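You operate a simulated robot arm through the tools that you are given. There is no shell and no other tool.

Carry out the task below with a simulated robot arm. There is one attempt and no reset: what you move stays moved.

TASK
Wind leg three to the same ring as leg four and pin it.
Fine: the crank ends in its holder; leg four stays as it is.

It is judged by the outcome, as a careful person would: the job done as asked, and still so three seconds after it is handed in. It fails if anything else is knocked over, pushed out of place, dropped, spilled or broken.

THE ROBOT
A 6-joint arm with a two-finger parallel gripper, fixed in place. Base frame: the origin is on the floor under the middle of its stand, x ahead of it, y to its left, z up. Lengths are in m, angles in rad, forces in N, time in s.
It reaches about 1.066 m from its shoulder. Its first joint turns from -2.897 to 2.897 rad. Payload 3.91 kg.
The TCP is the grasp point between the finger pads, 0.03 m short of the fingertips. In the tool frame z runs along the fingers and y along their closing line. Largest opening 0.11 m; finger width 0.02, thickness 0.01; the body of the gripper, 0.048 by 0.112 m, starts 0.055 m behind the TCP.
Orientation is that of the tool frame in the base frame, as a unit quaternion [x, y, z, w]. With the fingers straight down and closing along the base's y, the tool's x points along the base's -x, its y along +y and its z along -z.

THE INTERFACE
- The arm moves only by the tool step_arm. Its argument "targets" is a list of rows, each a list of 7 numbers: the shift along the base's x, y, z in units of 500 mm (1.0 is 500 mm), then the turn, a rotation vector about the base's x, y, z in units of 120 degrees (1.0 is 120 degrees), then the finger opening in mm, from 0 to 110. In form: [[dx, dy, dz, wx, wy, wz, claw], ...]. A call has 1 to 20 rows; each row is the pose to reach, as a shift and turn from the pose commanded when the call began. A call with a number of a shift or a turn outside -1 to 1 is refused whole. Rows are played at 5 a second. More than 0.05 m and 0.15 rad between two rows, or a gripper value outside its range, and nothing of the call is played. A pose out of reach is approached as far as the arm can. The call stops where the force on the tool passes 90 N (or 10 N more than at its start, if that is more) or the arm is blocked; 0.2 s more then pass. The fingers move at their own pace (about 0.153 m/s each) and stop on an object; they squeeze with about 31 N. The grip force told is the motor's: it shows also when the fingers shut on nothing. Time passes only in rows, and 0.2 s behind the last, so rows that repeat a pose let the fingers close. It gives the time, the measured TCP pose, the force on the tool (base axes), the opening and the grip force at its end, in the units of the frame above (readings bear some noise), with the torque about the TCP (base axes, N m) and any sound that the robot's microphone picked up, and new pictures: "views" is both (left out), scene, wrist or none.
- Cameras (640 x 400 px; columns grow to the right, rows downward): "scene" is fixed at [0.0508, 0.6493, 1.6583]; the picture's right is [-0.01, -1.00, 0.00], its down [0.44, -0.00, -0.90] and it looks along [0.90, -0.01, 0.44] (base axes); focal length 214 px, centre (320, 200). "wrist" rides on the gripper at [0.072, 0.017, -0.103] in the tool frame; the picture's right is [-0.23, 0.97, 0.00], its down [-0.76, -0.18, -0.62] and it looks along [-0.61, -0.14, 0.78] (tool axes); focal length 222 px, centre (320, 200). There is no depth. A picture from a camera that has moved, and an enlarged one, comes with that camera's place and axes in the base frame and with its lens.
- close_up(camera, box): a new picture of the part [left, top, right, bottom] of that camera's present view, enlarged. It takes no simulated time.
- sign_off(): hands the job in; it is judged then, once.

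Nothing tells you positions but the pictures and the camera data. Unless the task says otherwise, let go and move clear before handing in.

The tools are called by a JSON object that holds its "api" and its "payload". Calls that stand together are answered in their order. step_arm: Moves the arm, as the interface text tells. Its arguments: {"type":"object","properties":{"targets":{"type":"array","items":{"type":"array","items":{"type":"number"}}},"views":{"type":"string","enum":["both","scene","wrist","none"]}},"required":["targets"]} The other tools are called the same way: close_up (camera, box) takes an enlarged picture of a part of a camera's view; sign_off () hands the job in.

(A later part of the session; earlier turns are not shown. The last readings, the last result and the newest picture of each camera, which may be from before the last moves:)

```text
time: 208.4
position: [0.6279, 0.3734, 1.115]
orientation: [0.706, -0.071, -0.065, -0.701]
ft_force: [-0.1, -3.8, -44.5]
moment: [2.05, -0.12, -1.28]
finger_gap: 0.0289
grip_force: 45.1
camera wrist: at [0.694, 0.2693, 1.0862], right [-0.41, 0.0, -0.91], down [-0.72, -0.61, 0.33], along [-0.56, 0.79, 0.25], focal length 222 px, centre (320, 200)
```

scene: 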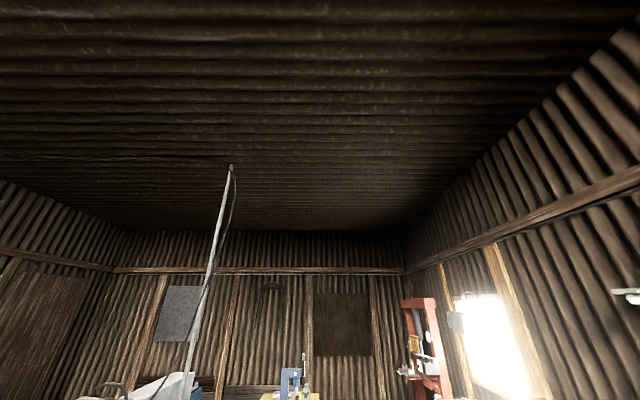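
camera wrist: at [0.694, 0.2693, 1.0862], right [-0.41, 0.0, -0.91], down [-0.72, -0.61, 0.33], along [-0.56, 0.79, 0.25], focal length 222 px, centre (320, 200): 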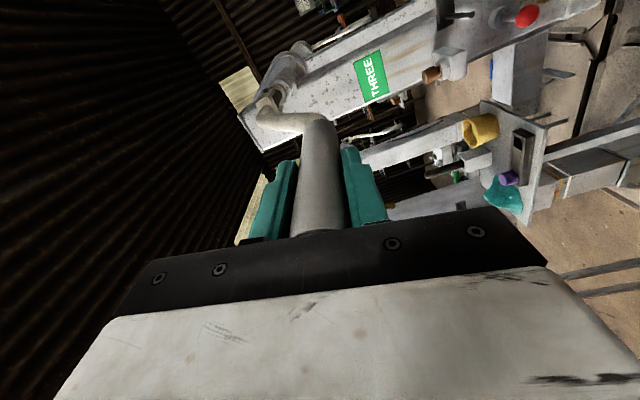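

{"api": "step_arm", "payload": {"targets": [[0, 0, -0.004, 0, 0, 0, 20], [0, 0, -0.008, 0, 0, 0, 20]], "views": "none"}}

{"api": "step_arm", "payload": {"targets": [[0, 0, 0, 0, 0, 0, 40], [0, 0, 0, 0, 0, 0, 60], [0, -0.09, 0, 0, 0, 0, 60], [0, -0.18, 0, 0, 0, 0, 60], [0, -0.27, 0, 0, 0, 0, 60], [0.02, -0.36, 0.005, 0, -0.07, 0, 60], [0.04, -0.44, 0.01, 0, -0.14, 0, 60], [0.06, -0.46, 0.015, 0, -0.21, 0, 60], [0.08, -0.46, 0.02, 0, -0.28, 0, 60], [0.1, -0.46, 0.02, 0, -0.35, 0, 60], [0.105, -0.46, 0.02, 0, -0.42, 0, 60], [0.105, -0.46, 0.02, 0, -0.49, 0, 60], [0.105, -0.46, 0.02, 0, -0.56, 0, 60], [0.105, -0.46, 0.02, 0, -0.63, 0, 60], [0.105, -0.46, 0.02, 0, -0.7, 0, 60], [0.105, -0.46, 0.02, 0, -0.77, 0, 60], [0.105, -0.46, 0.02, 0, -0.84, 0, 60], [0.105, -0.46, 0.02, 0, -0.91, 0, 60], [0.105, -0.46, 0.02, 0, -0.935, 0, 60]], "views": "wrist"}}

{"api": "close_up", "payload": {"camera": "wrist", "box": [281, 190, 311, 220]}}

```text
time: 209.0
position: [0.6278, 0.3734, 1.1158]
orientation: [0.705, -0.067, -0.063, -0.703]
ft_force: [-3.2, -5.2, -16.4]
moment: [-0.27, -0.05, -0.04]
finger_gap: 0.0288
grip_force: 44.5
```

```text
time: 213.0
position: [0.6791, 0.1431, 1.1232]
orientation: [0.444, 0.545, 0.55, -0.45]
ft_force: [-0.8, 1.0, 0.1]
moment: [0.05, 0.01, 0.02]
finger_gap: 0.0599
grip_force: 0.1
camera wrist: at [0.6816, 0.0391, 1.1969], right [1.0, 0.0, -0.03], down [-0.02, -0.61, -0.79], along [-0.02, 0.79, -0.61], focal length 222 px, centre (320, 200)
```

wrist: 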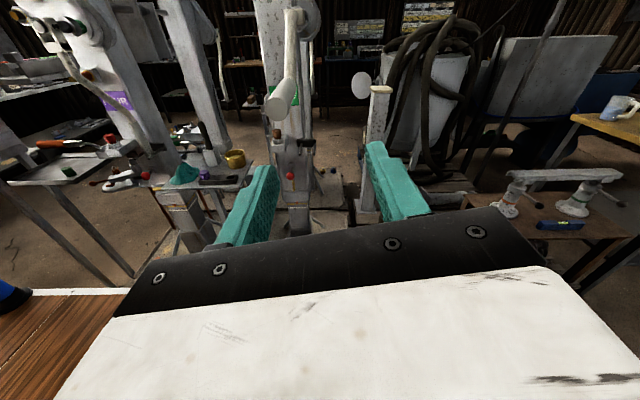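

```text
13.33 times, centred on (296, 205) of wrist
camera zoom: at [0.6816, 0.0391, 1.1969], right [1.0, 0.0, -0.03], down [-0.02, -0.61, -0.79], along [-0.02, 0.79, -0.61], focal length 2962 px, centre (640, 133)
```

zoom: 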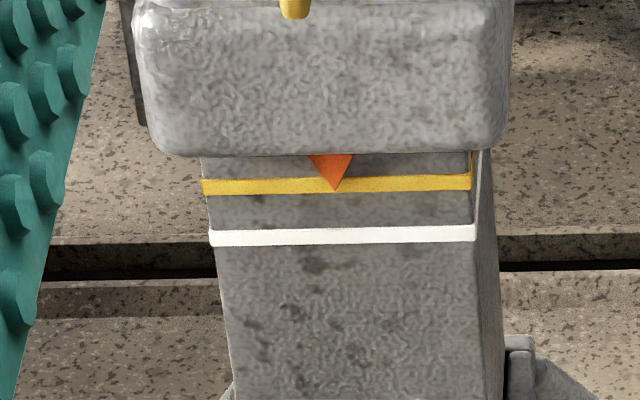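

The pointer tip is now at about 90% of the yellow ring's thickness, just as on leg four, and the crank is back at the bottom. Next is the pin: I'll drop down in front of the crank and move in toward the red ball, which has risen with the leg body to about z=0.724.

{"api": "step_arm", "payload": {"targets": [[-0.02, 0, -0.08, 0, 0, 0, 60], [-0.04, 0, -0.16, 0, 0, 0, 60], [-0.06, 0, -0.24, 0, 0, 0, 60], [-0.08, 0, -0.32, 0, 0, 0, 60], [-0.1, 0, -0.4, 0, 0, 0, 60], [-0.12, 0.0, -0.48, 0, 0, 0, 60], [-0.14, 0.01, -0.56, 0, 0, 0, 60], [-0.16, 0.02, -0.64, 0, 0, 0, 60], [-0.17, 0.1, -0.67, 0, 0, 0, 60], [-0.18, 0.18, -0.69, 0, 0, 0, 60], [-0.19, 0.27, -0.71, 0, 0, 0, 60], [-0.2, 0.36, -0.73, 0, 0, 0, 60], [-0.21, 0.45, -0.75, 0, 0, 0, 60], [-0.22, 0.54, -0.77, 0, 0, 0, 60], [-0.23, 0.63, -0.78, 0, 0, 0, 60], [-0.24, 0.72, -0.79, 0, 0, 0, 60], [-0.25, 0.81, -0.8, 0, 0, 0, 60], [-0.256, 0.9, -0.8, 0, 0, 0, 60]], "views": "wrist"}}

{"api": "close_up", "payload": {"camera": "wrist", "box": [260, 40, 400, 220]}}

```text
time: 216.8
position: [0.5519, 0.5938, 0.7224]
orientation: [0.445, 0.544, 0.551, -0.449]
ft_force: [-0.8, 0.2, 0.5]
moment: [-0.02, 0.0, 0.04]
finger_gap: 0.0601
grip_force: 0.0
camera wrist: at [0.5538, 0.4897, 0.7962], right [1.0, 0.0, -0.03], down [-0.02, -0.61, -0.79], along [-0.02, 0.79, -0.61], focal length 222 px, centre (320, 200)
```

wrist: 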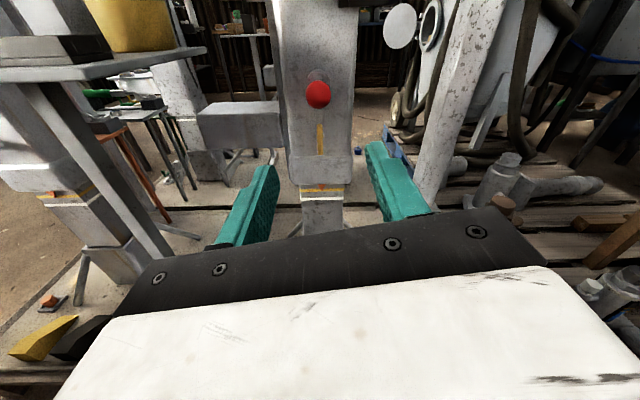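

```text
2.22 times, centred on (330, 130) of wrist
camera zoom: at [0.5538, 0.4897, 0.7962], right [1.0, 0.0, -0.03], down [-0.02, -0.61, -0.79], along [-0.02, 0.79, -0.61], focal length 494 px, centre (298, 356)
```

zoom: 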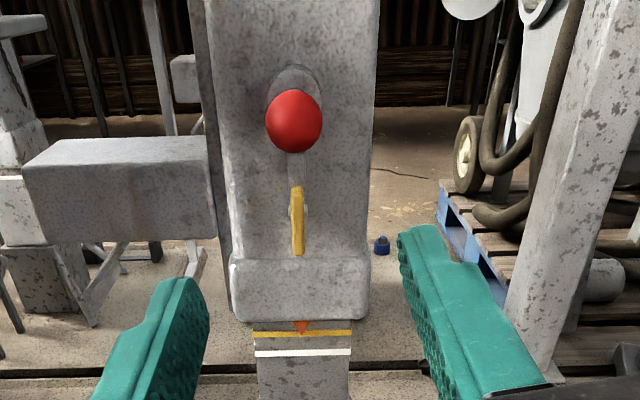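

{"api": "close_up", "payload": {"camera": "wrist", "box": [294, 175, 354, 215]}}

{"api": "close_up", "payload": {"camera": "wrist", "box": [30, 165, 100, 215]}}

{"api": "close_up", "payload": {"camera": "wrist", "box": [290, 60, 350, 120]}}

```text
10.00 times, centred on (324, 195) of wrist
camera zoom: at [0.5538, 0.4897, 0.7962], right [1.0, 0.0, -0.03], down [-0.02, -0.61, -0.79], along [-0.02, 0.79, -0.61], focal length 2221 px, centre (280, 250)
```

zoom: 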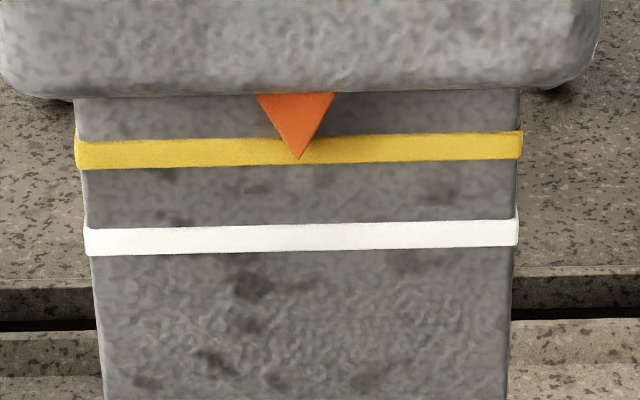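

```text
8.00 times, centred on (65, 190) of wrist
camera zoom: at [0.5538, 0.4897, 0.7962], right [1.0, 0.0, -0.03], down [-0.02, -0.61, -0.79], along [-0.02, 0.79, -0.61], focal length 1777 px, centre (2360, 280)
```

zoom: 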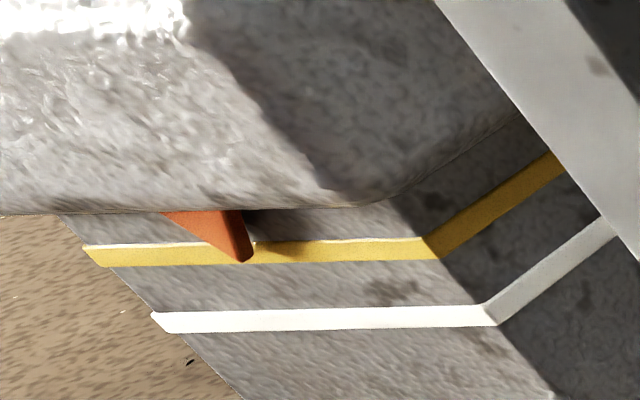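

```text
6.67 times, centred on (320, 90) of wrist
camera zoom: at [0.5538, 0.4897, 0.7962], right [1.0, 0.0, -0.03], down [-0.02, -0.61, -0.79], along [-0.02, 0.79, -0.61], focal length 1481 px, centre (320, 933)
```

zoom: 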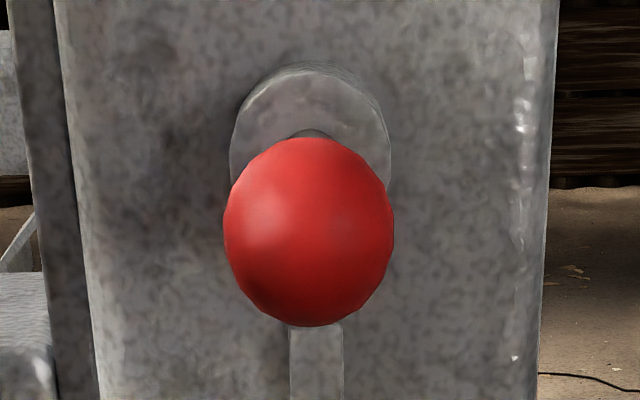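

Close up, leg three's tip sits at about 81% of the yellow ring and leg four's at about 91%, a difference of under a millimetre. I'll grip the red ball, now at (0.5495, 0.805, 0.7265), and try gently whether the pin enters.

{"api": "step_arm", "payload": {"targets": [[-0.0048, 0.08, 0.0082, 0, 0, 0, 60], [-0.0048, 0.16, 0.0082, 0, 0, 0, 60], [-0.0048, 0.24, 0.0082, 0, 0, 0, 60], [-0.0048, 0.32, 0.0082, 0, 0, 0, 60], [-0.0048, 0.39, 0.0082, 0, 0, 0, 60], [-0.0048, 0.4224, 0.0082, 0, 0, 0, 60], [-0.0048, 0.4224, 0.0082, 0, 0, 0, 40], [-0.0048, 0.4224, 0.0082, 0, 0, 0, 20], [-0.0048, 0.4224, 0.0082, 0, 0, 0, 20]], "views": "wrist"}}

```text
time: 218.8
position: [0.5505, 0.8046, 0.7263]
orientation: [0.446, 0.544, 0.551, -0.449]
ft_force: [8.3, 9.9, -2.3]
moment: [-0.32, 0.03, -0.09]
finger_gap: 0.0334
grip_force: 45.2
camera wrist: at [0.5518, 0.7008, 0.7994], right [1.0, 0.0, -0.03], down [-0.02, -0.61, -0.79], along [-0.02, 0.79, -0.61], focal length 222 px, centre (320, 200)
```

wrist: 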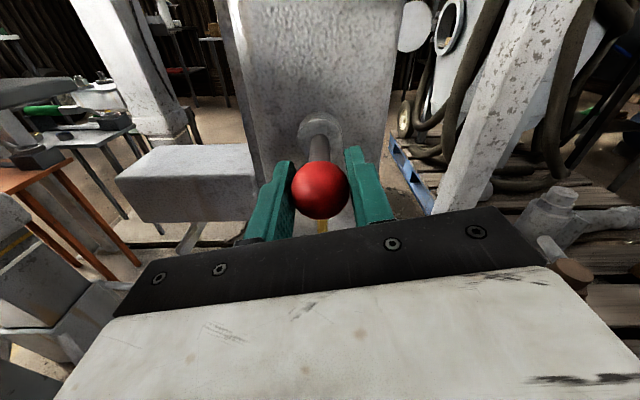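

{"api": "step_arm", "payload": {"targets": [[0, 0.008, 0, 0, 0, 0, 20], [0, 0.016, 0, 0, 0, 0, 20], [0, 0.024, 0, 0, 0, 0, 20]], "views": "none"}}

```text
time: 219.6
position: [0.5507, 0.815, 0.7253]
orientation: [0.447, 0.544, 0.55, -0.449]
ft_force: [4.6, -36.7, -4.0]
moment: [0.06, 0.0, 0.05]
finger_gap: 0.0335
grip_force: 44.8
```

The pin stops after 10 mm against the inner tube, so the hole isn't quite lined up. That fits the ring being about 0.9 mm over-extended. I'll draw the pin back, release it, and wind the crank back slightly.

{"api": "step_arm", "payload": {"targets": [[0, 0.014, 0, 0, 0, 0, 20], [0, 0.004, 0, 0, 0, 0, 20], [0, -0.004, 0, 0, 0, 0, 20], [0, -0.012, 0, 0, 0, 0, 20], [0, -0.02, 0, 0, 0, 0, 20]], "views": "none"}}

```text
time: 220.8
position: [0.55, 0.8076, 0.7311]
orientation: [0.443, 0.544, 0.552, -0.451]
ft_force: [4.0, 36.3, 10.8]
moment: [0.09, 0.0, 0.11]
finger_gap: 0.0335
grip_force: 44.7
```

{"api": "step_arm", "payload": {"targets": [[0, -0.002, 0, 0, 0, 0, 20], [0, -0.004, 0, 0, 0, 0, 20]], "views": "wrist"}}

{"api": "close_up", "payload": {"camera": "wrist", "box": [250, 80, 400, 230]}}

```text
time: 221.4
position: [0.5504, 0.8051, 0.729]
orientation: [0.444, 0.544, 0.552, -0.45]
ft_force: [2.8, 33.2, 18.7]
moment: [0.2, -0.04, 0.09]
finger_gap: 0.0331
grip_force: 44.8
camera wrist: at [0.5512, 0.7012, 0.8024], right [1.0, 0.0, -0.03], down [-0.02, -0.61, -0.79], along [-0.02, 0.79, -0.61], focal length 222 px, centre (320, 200)
```

wrist: 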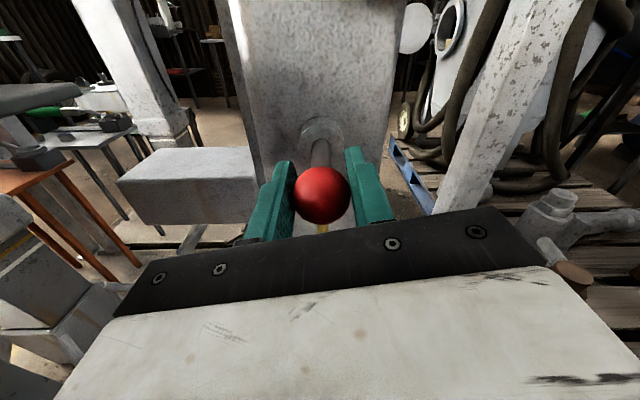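

```text
2.67 times, centred on (325, 155) of wrist
camera zoom: at [0.5512, 0.7012, 0.8024], right [1.0, 0.0, -0.03], down [-0.02, -0.61, -0.79], along [-0.02, 0.79, -0.61], focal length 592 px, centre (307, 320)
```

zoom: 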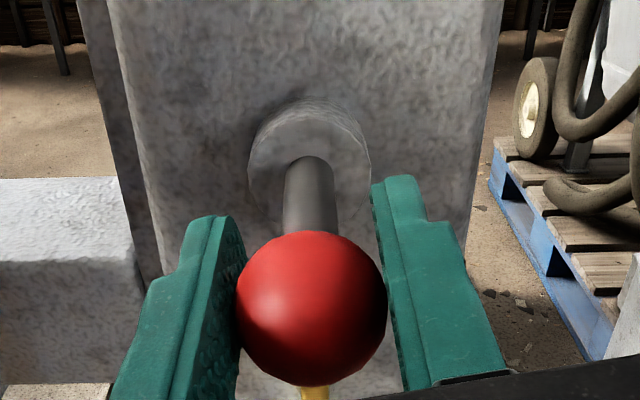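

The ball is back out. I'll open, back away, and return to the crank to wind it back about 30°.

{"api": "step_arm", "payload": {"targets": [[0, 0.003, -0.003, 0, 0, 0, 35], [0, 0.003, -0.003, 0, 0, 0, 60], [0, -0.07, -0.003, 0, 0, 0, 60], [0, -0.16, -0.003, 0, 0, 0, 60], [0, -0.25, -0.003, 0, 0, 0, 60], [0, -0.34, -0.003, 0, 0, 0, 60], [0.0, -0.43, 0.0, 0, 0, 0, 60]], "views": "wrist"}}

{"api": "close_up", "payload": {"camera": "wrist", "box": [294, 180, 354, 220]}}

{"api": "close_up", "payload": {"camera": "wrist", "box": [30, 165, 100, 215]}}

```text
time: 223.0
position: [0.5487, 0.5883, 0.728]
orientation: [0.445, 0.544, 0.55, -0.45]
ft_force: [-0.1, 0.2, 0.7]
moment: [0.03, -0.03, 0.03]
finger_gap: 0.06
grip_force: 0.0
camera wrist: at [0.5508, 0.4847, 0.8009], right [1.0, 0.0, -0.03], down [-0.02, -0.61, -0.79], along [-0.02, 0.79, -0.61], focal length 222 px, centre (320, 200)
```

wrist: 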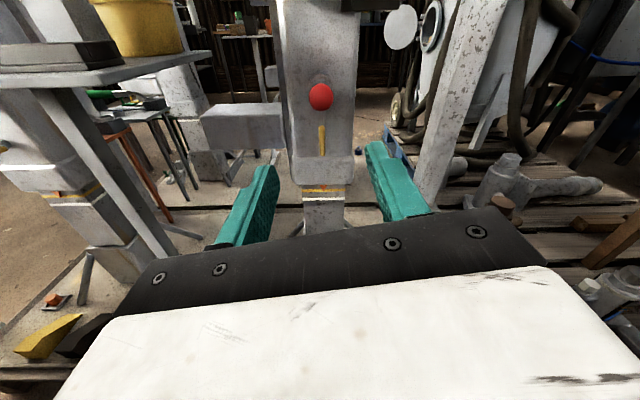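

```text
10.00 times, centred on (324, 200) of wrist
camera zoom: at [0.5508, 0.4847, 0.8009], right [1.0, 0.0, -0.03], down [-0.02, -0.61, -0.79], along [-0.02, 0.79, -0.61], focal length 2221 px, centre (280, 200)
```

zoom: 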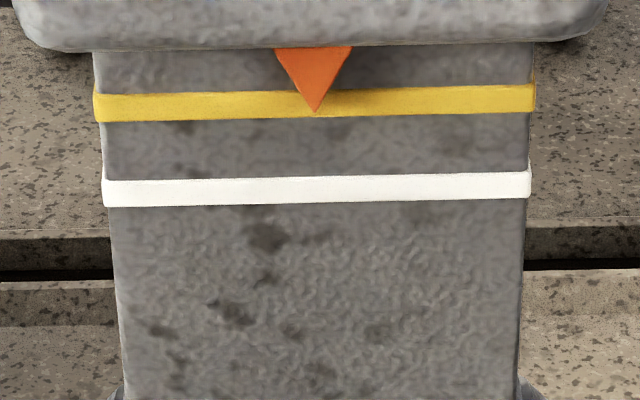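

```text
8.00 times, centred on (65, 190) of wrist
camera zoom: at [0.5508, 0.4847, 0.8009], right [1.0, 0.0, -0.03], down [-0.02, -0.61, -0.79], along [-0.02, 0.79, -0.61], focal length 1777 px, centre (2360, 280)
```

zoom: 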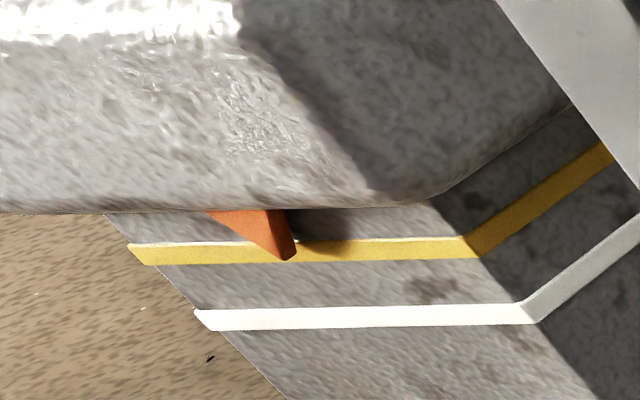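

{"api": "step_arm", "payload": {"targets": [[0.01, -0.09, 0.01, 0, 0, 0, 60], [0.02, -0.18, 0.02, 0, 0, 0, 60], [0.03, -0.27, 0.03, 0, 0, 0, 60], [0.04, -0.36, 0.04, 0, 0, 0, 60], [0.05, -0.45, 0.06, 0, 0, 0, 60], [0.06, -0.54, 0.08, 0, 0, 0, 60], [0.07, -0.63, 0.1, 0, 0, 0, 60], [0.08, -0.71, 0.13, 0, 0, 0, 60], [0.09, -0.79, 0.16, 0, 0, 0, 60], [0.1, -0.85, 0.22, 0, 0, 0, 60], [0.11, -0.89, 0.3, 0, 0, 0, 60], [0.12, -0.89, 0.38, 0, 0, 0, 60], [0.13, -0.89, 0.46, 0, 0, 0, 60], [0.14, -0.89, 0.54, 0, 0, 0, 60], [0.15, -0.89, 0.62, 0, 0, 0, 60], [0.156, -0.89, 0.7, 0, 0, 0, 60], [0.158, -0.89, 0.772, 0, 0, 0, 60]], "views": "wrist"}}

{"api": "close_up", "payload": {"camera": "wrist", "box": [260, 50, 380, 170]}}

```text
time: 226.6
position: [0.6296, 0.1441, 1.1141]
orientation: [0.446, 0.544, 0.55, -0.45]
ft_force: [0.7, 0.4, 0.2]
moment: [0.03, -0.01, 0.02]
finger_gap: 0.0597
grip_force: 0.1
camera wrist: at [0.6309, 0.041, 1.1872], right [1.0, 0.0, -0.03], down [-0.02, -0.61, -0.79], along [-0.02, 0.79, -0.61], focal length 222 px, centre (320, 200)
```

wrist: 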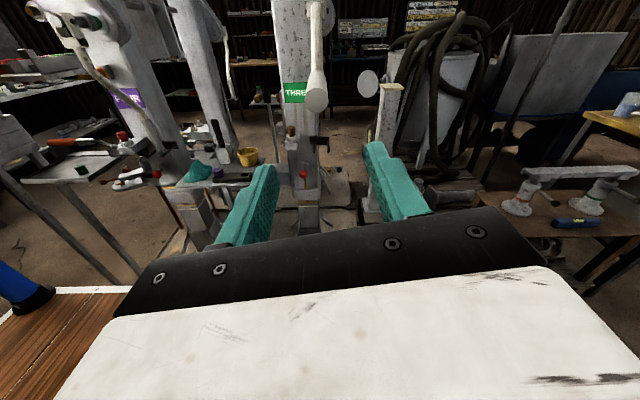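

```text
3.33 times, centred on (320, 110) of wrist
camera zoom: at [0.6309, 0.041, 1.1872], right [1.0, 0.0, -0.03], down [-0.02, -0.61, -0.79], along [-0.02, 0.79, -0.61], focal length 740 px, centre (320, 500)
```

zoom: 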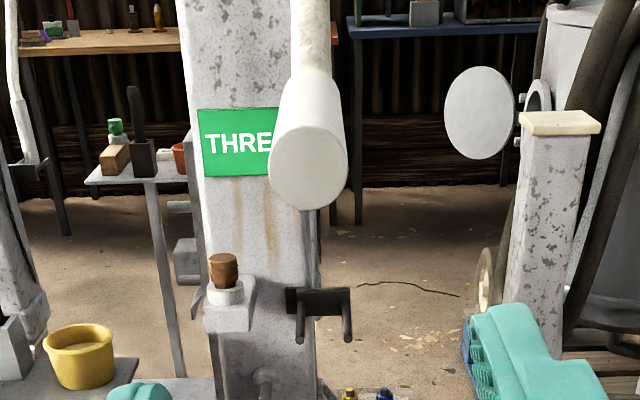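

{"api": "step_arm", "payload": {"targets": [[-0.0074, 0.08, 0.0052, 0, 0, 0, 60], [-0.0074, 0.16, 0.0052, 0, 0, 0, 60], [-0.0074, 0.24, 0.0052, 0, 0, 0, 60], [-0.0074, 0.32, 0.0052, 0, 0, 0, 60], [-0.0074, 0.4, 0.0052, 0, 0, 0, 60], [-0.0074, 0.458, 0.0052, 0, 0, 0, 60], [-0.0074, 0.458, 0.0052, 0, 0, 0, 40], [-0.0074, 0.458, 0.0052, 0, 0, 0, 20], [-0.0074, 0.458, 0.0052, 0, 0, 0, 20], [-0.0074, 0.458, 0.0052, 0, 0, 0, 20]], "views": "none"}}

{"api": "step_arm", "payload": {"targets": [[0.0244, 0, 0.0008, 0, -0.0583, 0, 20], [0.0486, 0, 0.0046, 0, -0.1167, 0, 20], [0.0718, 0, 0.011, 0, -0.175, 0, 20], [0.0942, 0, 0.0206, 0, -0.2333, 0, 20], [0.0942, 0, 0.0206, 0, -0.2333, 0, 20]], "views": "none"}}

```text
time: 228.8
position: [0.625, 0.3739, 1.1162]
orientation: [0.445, 0.544, 0.551, -0.45]
ft_force: [2.3, 2.8, 2.0]
moment: [-0.21, -0.03, 1.57]
finger_gap: 0.0296
grip_force: 44.8
```

```text
time: 230.0
position: [0.6728, 0.3748, 1.1268]
orientation: [0.298, 0.638, 0.642, -0.305]
ft_force: [-7.9, 3.9, 6.3]
moment: [-1.08, 0.02, 1.26]
finger_gap: 0.0295
grip_force: 44.7
```

{"api": "step_arm", "payload": {"targets": [[0, 0, 0, 0, 0, 0, 40], [0, 0, 0, 0, 0, 0, 60], [0, -0.09, 0, 0, 0, 0, 60], [0, -0.18, 0, 0, 0, 0, 60], [0, -0.27, 0, 0, 0, 0, 60], [0, -0.36, 0, 0, 0, 0, 60], [0, -0.44, 0, 0, 0.04, 0, 60], [-0.02, -0.46, -0.07, 0, 0.08, 0, 60], [-0.04, -0.46, -0.15, 0, 0.12, 0, 60], [-0.06, -0.46, -0.23, 0, 0.16, 0, 60], [-0.08, -0.46, -0.31, 0, 0.2, 0, 60], [-0.1, -0.46, -0.39, 0, 0.2333, 0, 60], [-0.12, -0.46, -0.47, 0, 0.2333, 0, 60], [-0.14, -0.46, -0.55, 0, 0.2333, 0, 60], [-0.15, -0.44, -0.63, 0, 0.2333, 0, 60], [-0.16, -0.38, -0.68, 0, 0.2333, 0, 60], [-0.17, -0.3, -0.71, 0, 0.2333, 0, 60], [-0.18, -0.21, -0.73, 0, 0.2333, 0, 60], [-0.19, -0.12, -0.74, 0, 0.2333, 0, 60], [-0.2, -0.03, -0.75, 0, 0.2333, 0, 60]], "views": "none"}}

{"api": "step_arm", "payload": {"targets": [[-0.01, 0.09, -0.01, 0, 0, 0, 60], [-0.02, 0.18, -0.02, 0, 0, 0, 60], [-0.03, 0.27, -0.03, 0, 0, 0, 60], [-0.04, 0.36, -0.04, 0, 0, 0, 60], [-0.044, 0.44, -0.048, 0, 0, 0, 60], [-0.044, 0.458, -0.048, 0, 0, 0, 60]], "views": "wrist"}}

{"api": "close_up", "payload": {"camera": "wrist", "box": [294, 180, 354, 220]}}

```text
time: 234.2
position: [0.5723, 0.3577, 0.7515]
orientation: [0.446, 0.544, 0.551, -0.449]
ft_force: [0.1, -0.4, -0.3]
moment: [-0.02, -0.02, 0.01]
finger_gap: 0.0598
grip_force: 0.1
```

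```text
time: 235.6
position: [0.5487, 0.5857, 0.7281]
orientation: [0.445, 0.545, 0.551, -0.449]
ft_force: [0.3, 0.4, 0.9]
moment: [0.0, 0.03, 0.0]
finger_gap: 0.0597
grip_force: 0.0
camera wrist: at [0.5507, 0.4829, 0.8005], right [1.0, 0.0, -0.03], down [-0.02, -0.61, -0.79], along [-0.02, 0.79, -0.61], focal length 222 px, centre (320, 200)
```

wrist: 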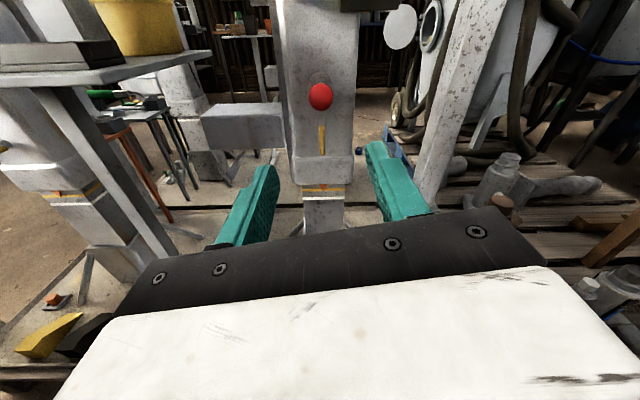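

```text
10.00 times, centred on (324, 200) of wrist
camera zoom: at [0.5507, 0.4829, 0.8005], right [1.0, 0.0, -0.03], down [-0.02, -0.61, -0.79], along [-0.02, 0.79, -0.61], focal length 2221 px, centre (280, 200)
```

zoom: 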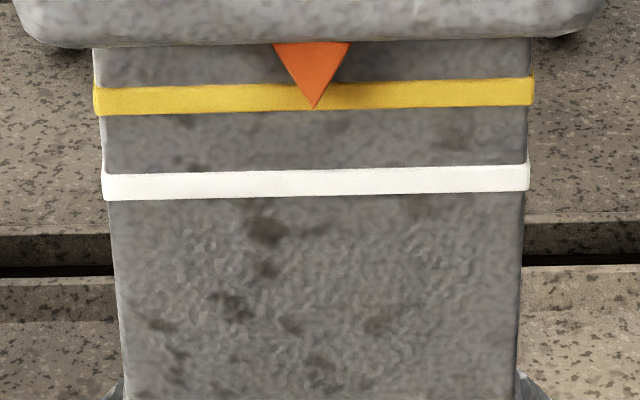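

The tip is now at about 93% of the ring, right at the reference alignment. I'll try the pin again.

{"api": "step_arm", "payload": {"targets": [[0.0016, 0.08, -0.0038, 0, 0, 0, 60], [0.0016, 0.16, -0.0038, 0, 0, 0, 60], [0.0016, 0.24, -0.0038, 0, 0, 0, 60], [0.0016, 0.32, -0.0038, 0, 0, 0, 60], [0.0016, 0.4, -0.0038, 0, 0, 0, 60], [0.0016, 0.4386, -0.0038, 0, 0, 0, 60], [0.0016, 0.4386, -0.0038, 0, 0, 0, 40], [0.0016, 0.4386, -0.0038, 0, 0, 0, 20], [0.0016, 0.4386, -0.0038, 0, 0, 0, 20]], "views": "none"}}

{"api": "step_arm", "payload": {"targets": [[0, 0.008, 0, 0, 0, 0, 20], [0, 0.016, 0, 0, 0, 0, 20], [0, 0.024, 0, 0, 0, 0, 20]], "views": "none"}}

```text
time: 237.6
position: [0.5501, 0.8073, 0.7242]
orientation: [0.445, 0.545, 0.55, -0.45]
ft_force: [-3.3, 5.9, -1.7]
moment: [-0.19, 0.05, -0.1]
finger_gap: 0.0331
grip_force: 44.6
```

```text
time: 238.4
position: [0.5517, 0.8171, 0.7243]
orientation: [0.446, 0.546, 0.549, -0.45]
ft_force: [-13.7, -37.7, -4.6]
moment: [0.09, 0.01, -0.08]
finger_gap: 0.0332
grip_force: 44.9
```

{"api": "step_arm", "payload": {"targets": [[0, 0.004, 0, 0, 0, 0, 20], [0, 0.008, 0, 0, 0, 0, 20]], "views": "wrist"}}

{"api": "close_up", "payload": {"camera": "wrist", "box": [250, 80, 400, 230]}}

```text
time: 239.0
position: [0.55, 0.8223, 0.7247]
orientation: [0.446, 0.544, 0.55, -0.45]
ft_force: [-14.8, -40.8, -9.9]
moment: [0.43, -0.1, -0.1]
finger_gap: 0.0336
grip_force: 45.1
camera wrist: at [0.5523, 0.7177, 0.7979], right [1.0, 0.0, -0.03], down [-0.02, -0.62, -0.79], along [-0.02, 0.79, -0.62], focal length 222 px, centre (320, 200)
```

wrist: 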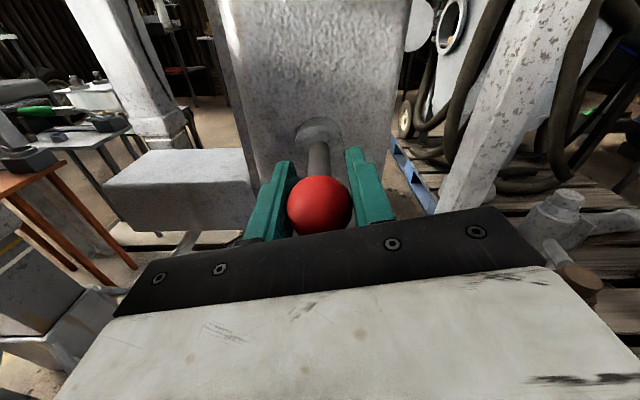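

```text
2.67 times, centred on (325, 155) of wrist
camera zoom: at [0.5523, 0.7177, 0.7979], right [1.0, 0.0, -0.03], down [-0.02, -0.62, -0.79], along [-0.02, 0.79, -0.62], focal length 592 px, centre (307, 320)
```

zoom: 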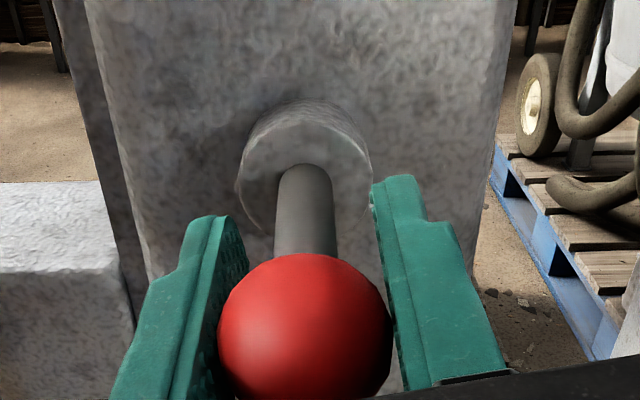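

The ball slid within my fingers rather than moving in: the pin is still stopped by the tube almost at once. I'll release, back off and measure the ring alignment on both legs at much higher zoom.

{"api": "step_arm", "payload": {"targets": [[0, -0.01, 0, 0, 0, 0, 40], [0, -0.01, 0, 0, 0, 0, 60], [0, -0.09, 0, 0, 0, 0, 60], [0, -0.18, 0, 0, 0, 0, 60], [0, -0.27, 0, 0, 0, 0, 60], [0, -0.36, 0, 0, 0, 0, 60], [0, -0.45, 0.004, 0, 0, 0, 60], [-0.003, -0.476, 0.004, 0, 0, 0, 60]], "views": "wrist"}}

{"api": "close_up", "payload": {"camera": "wrist", "box": [314, 182, 334, 196]}}

{"api": "close_up", "payload": {"camera": "wrist", "box": [44, 180, 84, 208]}}

{"api": "close_up", "payload": {"camera": "wrist", "box": [290, 60, 350, 170]}}

```text
time: 240.8
position: [0.5496, 0.5853, 0.7281]
orientation: [0.445, 0.544, 0.551, -0.449]
ft_force: [-0.1, -0.7, -0.5]
moment: [-0.04, -0.01, 0.01]
finger_gap: 0.0598
grip_force: 0.0
camera wrist: at [0.5506, 0.4811, 0.802], right [1.0, 0.0, -0.03], down [-0.02, -0.61, -0.79], along [-0.02, 0.79, -0.61], focal length 222 px, centre (320, 200)
```

wrist: 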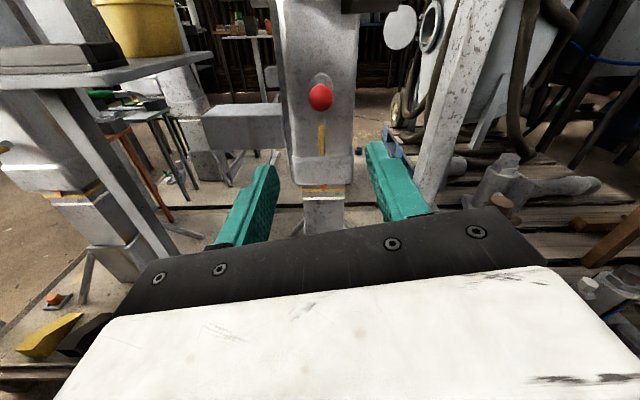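

```text
16.00 times, centred on (324, 189) of wrist
camera zoom: at [0.5506, 0.4811, 0.802], right [1.0, 0.0, -0.03], down [-0.02, -0.61, -0.79], along [-0.02, 0.79, -0.61], focal length 3554 px, centre (256, 376)
```

zoom: 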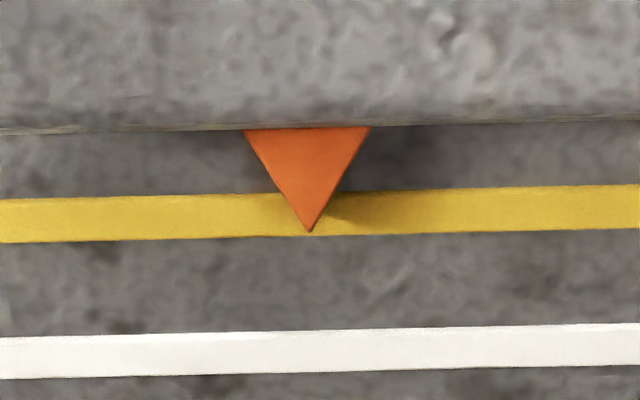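

```text
14.29 times, centred on (64, 194) of wrist
camera zoom: at [0.5506, 0.4811, 0.802], right [1.0, 0.0, -0.03], down [-0.02, -0.61, -0.79], along [-0.02, 0.79, -0.61], focal length 3173 px, centre (3977, 286)
```

zoom: 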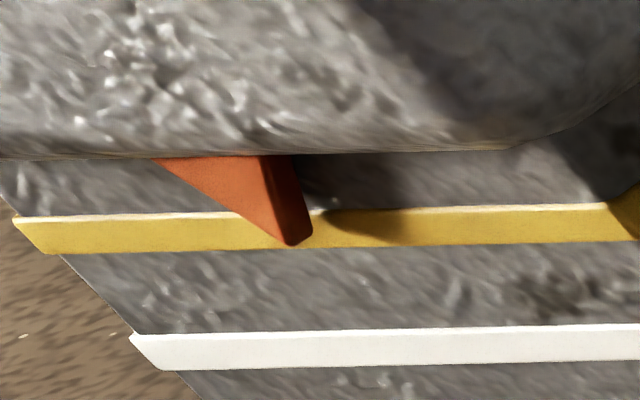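

```text
3.64 times, centred on (320, 115) of wrist
camera zoom: at [0.5506, 0.4811, 0.802], right [1.0, 0.0, -0.03], down [-0.02, -0.61, -0.79], along [-0.02, 0.79, -0.61], focal length 808 px, centre (320, 509)
```

zoom: 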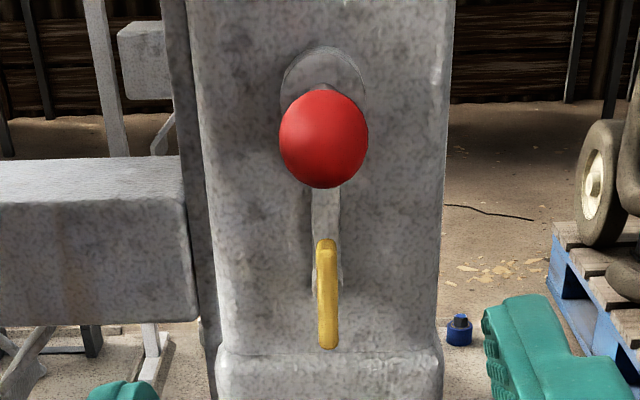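

Leg three's alignment (about 92%) now matches leg four's (about 93%), so something else may be holding the pin. The yellow lever was pointing left when the pin moved freely, and it does on leg four as well. I'll turn it back to the left first, then try the pin again.

{"api": "step_arm", "payload": {"targets": [[0, 0, -0.06, 0, 0.04, 0, 50], [0, 0, -0.12, 0, 0.08, 0, 40], [0, 0, -0.1734, 0, 0.098, 0, 40], [0, 0.09, -0.1734, 0, 0.098, 0, 40], [0, 0.18, -0.1734, 0, 0.098, 0, 40], [0, 0.27, -0.1734, 0, 0.098, 0, 40], [0, 0.36, -0.1734, 0, 0.098, 0, 40], [0, 0.43, -0.1734, 0, 0.098, 0, 40]], "views": "wrist"}}

{"api": "close_up", "payload": {"camera": "wrist", "box": [240, 60, 400, 240]}}

```text
time: 242.6
position: [0.5489, 0.7994, 0.64]
orientation: [-0.5, -0.494, -0.503, 0.503]
ft_force: [0.3, -0.6, 0.9]
moment: [-0.04, 0.0, 0.0]
finger_gap: 0.0403
grip_force: 0.0
camera wrist: at [0.5664, 0.6962, 0.7117], right [0.97, 0.0, -0.23], down [-0.18, -0.61, -0.77], along [-0.14, 0.79, -0.6], focal length 222 px, centre (320, 200)
```

wrist: 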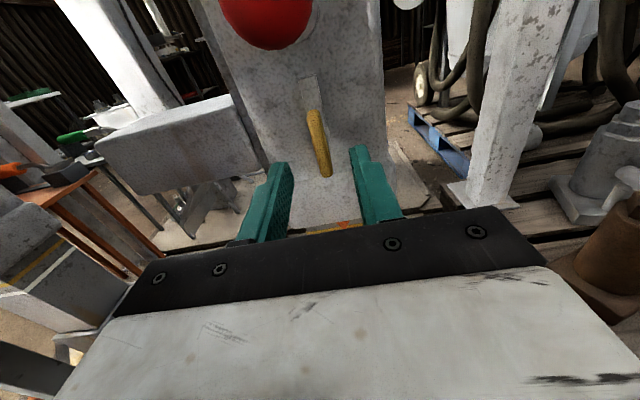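

```text
2.22 times, centred on (320, 150) of wrist
camera zoom: at [0.5664, 0.6962, 0.7117], right [0.97, 0.0, -0.23], down [-0.18, -0.61, -0.77], along [-0.14, 0.79, -0.6], focal length 494 px, centre (320, 311)
```

zoom: 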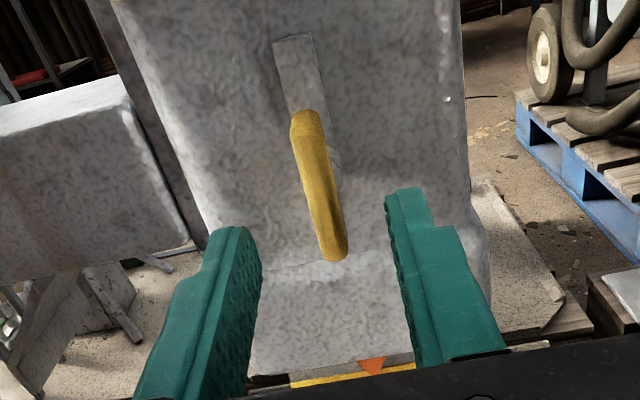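

{"api": "step_arm", "payload": {"targets": [[0.001, 0.05, 0.002, 0, 0, 0, 40], [0.001, 0.103, 0.002, 0, 0, 0, 40], [0.001, 0.103, 0.002, 0, 0, 0, 20], [0.001, 0.103, 0.002, 0, 0, 0, 8], [0.001, 0.103, 0.002, 0, 0, 0, 8]], "views": "none"}}

{"api": "step_arm", "payload": {"targets": [[0, 0, 0, 0, -0.06, 0, 8], [0, 0, 0, 0, -0.12, 0, 8], [0, 0, 0, 0, -0.18, 0, 8], [0, 0, 0, 0, -0.24, 0, 8], [0, 0, 0, 0, -0.3, 0, 8], [0, 0, 0, 0, -0.36, 0, 8]], "views": "none"}}

```text
time: 243.8
position: [0.5509, 0.8516, 0.6419]
orientation: [-0.499, -0.495, -0.502, 0.503]
ft_force: [0.1, 0.9, 0.2]
moment: [-0.04, 0.0, 0.31]
finger_gap: 0.0156
grip_force: 44.8
```

```text
time: 245.2
position: [0.5489, 0.852, 0.641]
orientation: [0.278, 0.647, 0.651, -0.285]
ft_force: [-8.5, 5.3, 2.4]
moment: [-0.74, 0.02, -0.05]
finger_gap: 0.0157
grip_force: 44.9
```

{"api": "step_arm", "payload": {"targets": [[0.001, 0, 0, 0, -0.06, 0, 8], [0.002, 0, 0, 0, -0.12, 0, 8], [0.002, 0, 0, 0, -0.18, 0, 8], [0.002, 0, 0, 0, -0.24, 0, 8], [0.002, 0, 0, 0, -0.3, 0, 8], [0.002, 0, 0, 0, -0.36, 0, 8], [0.002, 0, 0, 0, -0.39, 0, 8]], "views": "wrist"}}

```text
time: 246.8
position: [0.5481, 0.8506, 0.6391]
orientation: [-0.004, 0.707, 0.707, -0.005]
ft_force: [-33.5, 7.5, -9.4]
moment: [-0.59, -0.01, 0.69]
finger_gap: 0.0157
grip_force: 44.8
camera wrist: at [0.4771, 0.7474, 0.6575], right [0.23, 0.0, 0.97], down [0.77, -0.61, -0.18], along [0.6, 0.79, -0.14], focal length 222 px, centre (320, 200)
```

wrist: 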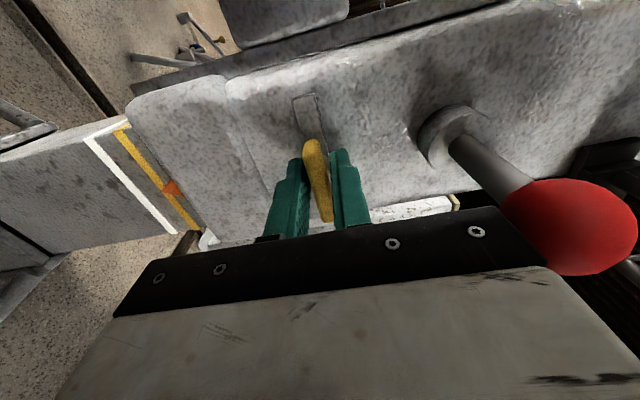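

The lever is horizontal again, pointing left as on leg four. I'll release it, back off, and check that nothing else changed.

{"api": "step_arm", "payload": {"targets": [[-0.002, 0, 0, 0, 0, 0, 20], [-0.002, 0, 0, 0, 0, 0, 40], [-0.002, -0.08, 0, 0, 0, 0, 40], [-0.002, -0.17, 0, 0, 0, 0, 50], [-0.002, -0.26, 0, 0, 0, 0, 60], [-0.002, -0.35, 0.02, 0, 0.05, 0, 60], [-0.002, -0.44, 0.04, 0, 0.1, 0, 60], [-0.002, -0.53, 0.06, 0, 0.16, 0, 60], [-0.002, -0.53, 0.09, 0, 0.22, 0, 60], [-0.002, -0.53, 0.12, 0, 0.28, 0, 60], [-0.002, -0.53, 0.15, 0, 0.34, 0, 60], [-0.002, -0.53, 0.174, 0, 0.4, 0, 60], [-0.002, -0.53, 0.174, 0, 0.46, 0, 60], [-0.002, -0.53, 0.174, 0, 0.52, 0, 60], [-0.002, -0.53, 0.174, 0, 0.58, 0, 60], [-0.002, -0.53, 0.174, 0, 0.65, 0, 60]], "views": "wrist"}}

{"api": "close_up", "payload": {"camera": "wrist", "box": [290, 60, 350, 210]}}

{"api": "close_up", "payload": {"camera": "wrist", "box": [314, 182, 334, 196]}}

```text
time: 250.2
position: [0.551, 0.5855, 0.7284]
orientation: [0.445, 0.545, 0.552, -0.449]
ft_force: [-1.2, -0.5, -0.3]
moment: [-0.02, -0.01, -0.01]
finger_gap: 0.06
grip_force: 0.1
camera wrist: at [0.5513, 0.4821, 0.8022], right [1.0, 0.0, -0.03], down [-0.02, -0.61, -0.79], along [-0.02, 0.79, -0.61], focal length 222 px, centre (320, 200)
```

wrist: 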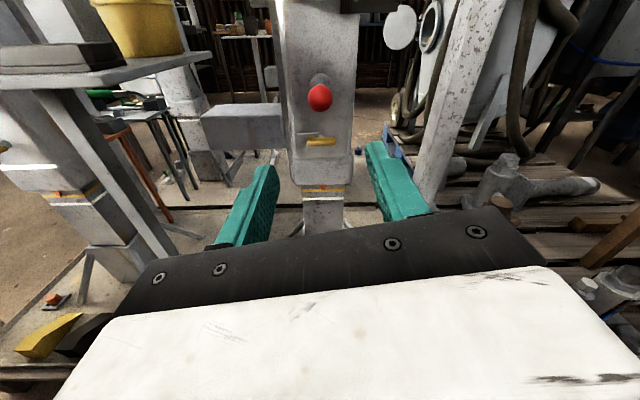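

```text
2.67 times, centred on (320, 135) of wrist
camera zoom: at [0.5513, 0.4821, 0.8022], right [1.0, 0.0, -0.03], down [-0.02, -0.61, -0.79], along [-0.02, 0.79, -0.61], focal length 592 px, centre (320, 373)
```

zoom: 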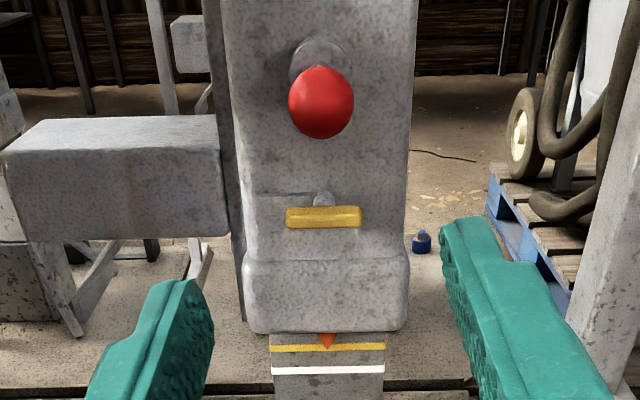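

```text
16.00 times, centred on (324, 189) of wrist
camera zoom: at [0.5513, 0.4821, 0.8022], right [1.0, 0.0, -0.03], down [-0.02, -0.61, -0.79], along [-0.02, 0.79, -0.61], focal length 3554 px, centre (256, 376)
```

zoom: 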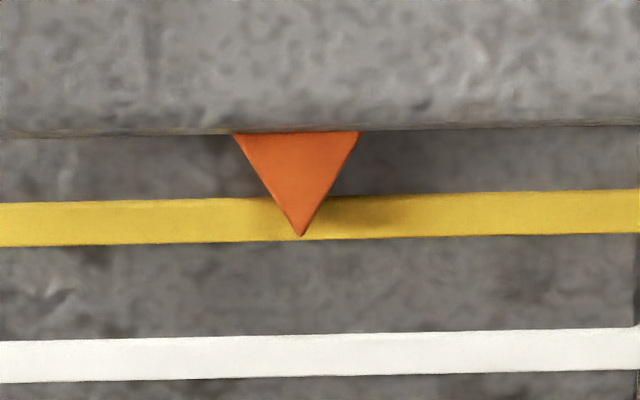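

The lever is left again and the alignment is unchanged at 92%. Now the pin once more.

{"api": "step_arm", "payload": {"targets": [[-0.003, 0.08, -0.0044, 0, 0, 0, 60], [-0.003, 0.16, -0.0044, 0, 0, 0, 60], [-0.003, 0.24, -0.0044, 0, 0, 0, 60], [-0.003, 0.32, -0.0044, 0, 0, 0, 60], [-0.003, 0.4, -0.0044, 0, 0, 0, 60], [-0.003, 0.445, -0.0044, 0, 0, 0, 60], [-0.003, 0.445, -0.0044, 0, 0, 0, 40], [-0.003, 0.445, -0.0044, 0, 0, 0, 20], [-0.003, 0.445, -0.0044, 0, 0, 0, 20]], "views": "none"}}

{"api": "step_arm", "payload": {"targets": [[0, 0.006, 0, 0, 0, 0, 20], [0, 0.012, 0, 0, 0, 0, 20], [0, 0.018, 0, 0, 0, 0, 20]], "views": "wrist"}}

{"api": "close_up", "payload": {"camera": "wrist", "box": [250, 80, 400, 230]}}

```text
time: 252.2
position: [0.5508, 0.8085, 0.7264]
orientation: [0.445, 0.544, 0.551, -0.449]
ft_force: [18.2, 11.8, 0.4]
moment: [-0.34, -0.08, -0.01]
finger_gap: 0.0333
grip_force: 44.3
```

```text
time: 253.0
position: [0.5495, 0.8173, 0.7273]
orientation: [0.445, 0.544, 0.552, -0.449]
ft_force: [23.1, -0.5, 6.1]
moment: [-0.01, 0.02, 0.15]
finger_gap: 0.0332
grip_force: 45.1
camera wrist: at [0.5511, 0.7135, 0.8005], right [1.0, 0.0, -0.03], down [-0.02, -0.61, -0.79], along [-0.01, 0.79, -0.61], focal length 222 px, centre (320, 200)
```

wrist: 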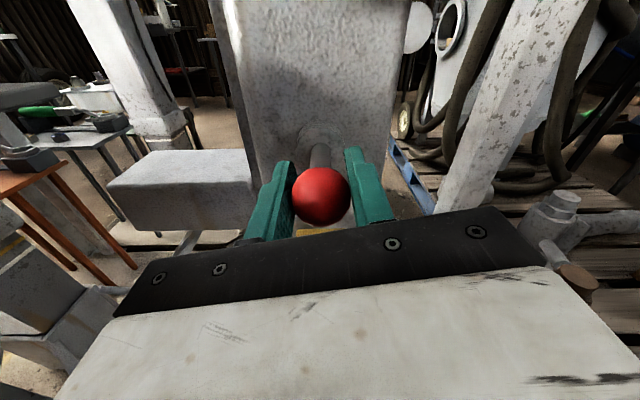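

```text
2.67 times, centred on (325, 155) of wrist
camera zoom: at [0.5511, 0.7135, 0.8005], right [1.0, 0.0, -0.03], down [-0.02, -0.61, -0.79], along [-0.01, 0.79, -0.61], focal length 592 px, centre (307, 320)
```

zoom: 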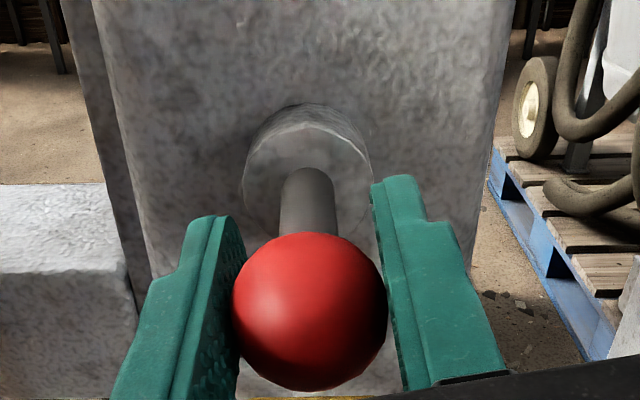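

With the lever left the pin moves freely. I'll continue pushing it home.

{"api": "step_arm", "payload": {"targets": [[0, 0.008, 0, 0, 0, 0, 20], [0, 0.016, 0, 0, 0, 0, 20], [0, 0.024, 0, 0, 0, 0, 20], [0, 0.032, 0, 0, 0, 0, 20]], "views": "none"}}

```text
time: 254.0
position: [0.551, 0.8346, 0.7263]
orientation: [0.445, 0.544, 0.552, -0.448]
ft_force: [26.9, 2.0, 5.8]
moment: [0.4, -0.11, 0.21]
finger_gap: 0.0331
grip_force: 44.6
```

{"api": "step_arm", "payload": {"targets": [[0, 0.006, 0, 0, 0, 0, 20], [0, 0.01, 0, 0, 0, 0, 20], [0, 0.014, 0, 0, 0, 0, 20]], "views": "wrist"}}

{"api": "close_up", "payload": {"camera": "wrist", "box": [250, 80, 400, 230]}}

```text
time: 254.8
position: [0.55, 0.8399, 0.7261]
orientation: [0.445, 0.544, 0.553, -0.448]
ft_force: [19.5, -33.3, 17.1]
moment: [0.0, -0.14, 0.03]
finger_gap: 0.0332
grip_force: 44.6
camera wrist: at [0.5511, 0.7349, 0.8004], right [1.0, 0.0, -0.03], down [-0.02, -0.61, -0.79], along [-0.01, 0.79, -0.61], focal length 222 px, centre (320, 200)
```

wrist: 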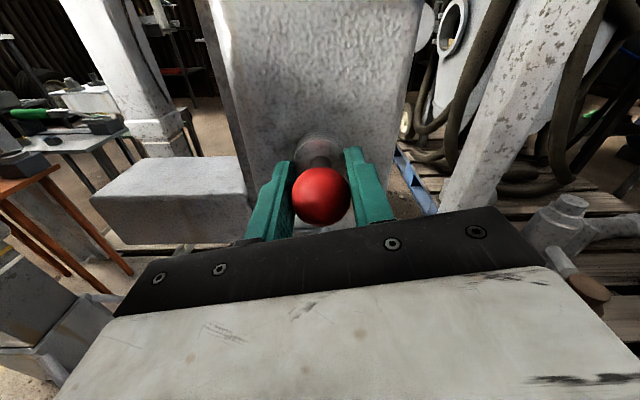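

```text
2.67 times, centred on (325, 155) of wrist
camera zoom: at [0.5511, 0.7349, 0.8004], right [1.0, 0.0, -0.03], down [-0.02, -0.61, -0.79], along [-0.01, 0.79, -0.61], focal length 592 px, centre (307, 320)
```

zoom: 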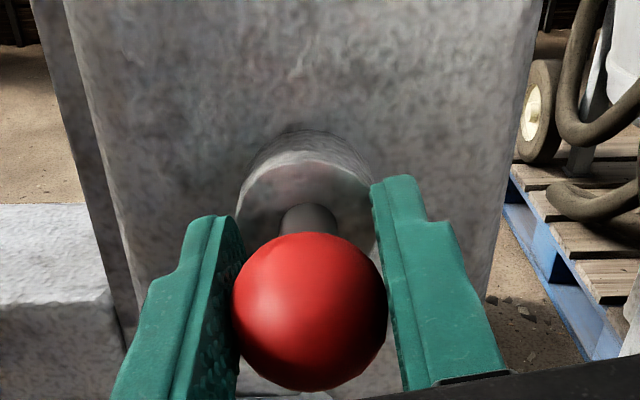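

The pin is fully home: it met its inner stop at y≈0.84, as at the start. I'll release it, back away and verify.

{"api": "step_arm", "payload": {"targets": [[0, -0.004, 0, 0, 0, 0, 30], [0, -0.004, 0, 0, 0, 0, 50], [0, -0.004, 0, 0, 0, 0, 60], [0, -0.09, 0, 0, 0, 0, 60], [0, -0.18, 0, 0, 0, 0, 60], [0, -0.27, 0, 0, 0, 0, 60], [0, -0.36, 0, 0, 0, 0, 60], [0, -0.45, 0.002, 0, 0, 0, 60], [0, -0.5, 0.004, 0, 0, 0, 60]], "views": "wrist"}}

{"api": "close_up", "payload": {"camera": "wrist", "box": [290, 60, 350, 210]}}

{"api": "close_up", "payload": {"camera": "wrist", "box": [310, 180, 334, 198]}}

```text
time: 256.8
position: [0.547, 0.5908, 0.7282]
orientation: [0.445, 0.544, 0.552, -0.448]
ft_force: [-0.2, 0.4, 0.1]
moment: [0.0, 0.01, -0.06]
finger_gap: 0.0601
grip_force: 0.0
camera wrist: at [0.549, 0.4872, 0.8017], right [1.0, 0.0, -0.02], down [-0.02, -0.61, -0.79], along [-0.02, 0.79, -0.61], focal length 222 px, centre (320, 200)
```

wrist: 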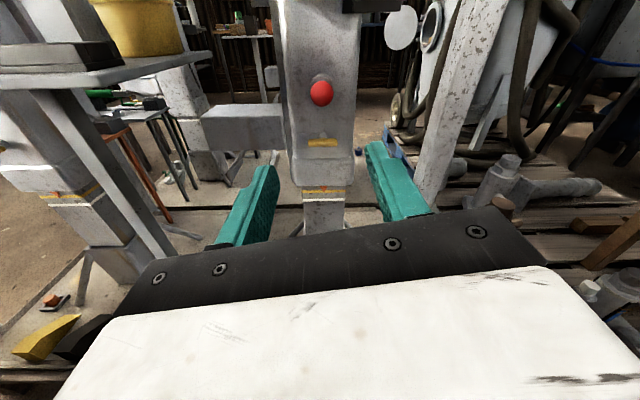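

```text
2.67 times, centred on (320, 135) of wrist
camera zoom: at [0.549, 0.4872, 0.8017], right [1.0, 0.0, -0.02], down [-0.02, -0.61, -0.79], along [-0.02, 0.79, -0.61], focal length 592 px, centre (320, 373)
```

zoom: 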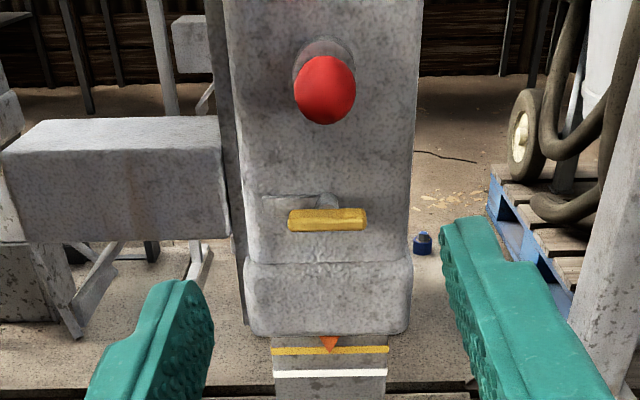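

```text
16.00 times, centred on (322, 189) of wrist
camera zoom: at [0.549, 0.4872, 0.8017], right [1.0, 0.0, -0.02], down [-0.02, -0.61, -0.79], along [-0.02, 0.79, -0.61], focal length 3554 px, centre (288, 376)
```

zoom: 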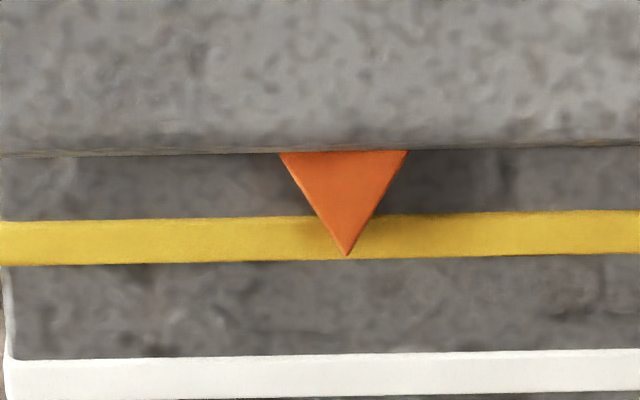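

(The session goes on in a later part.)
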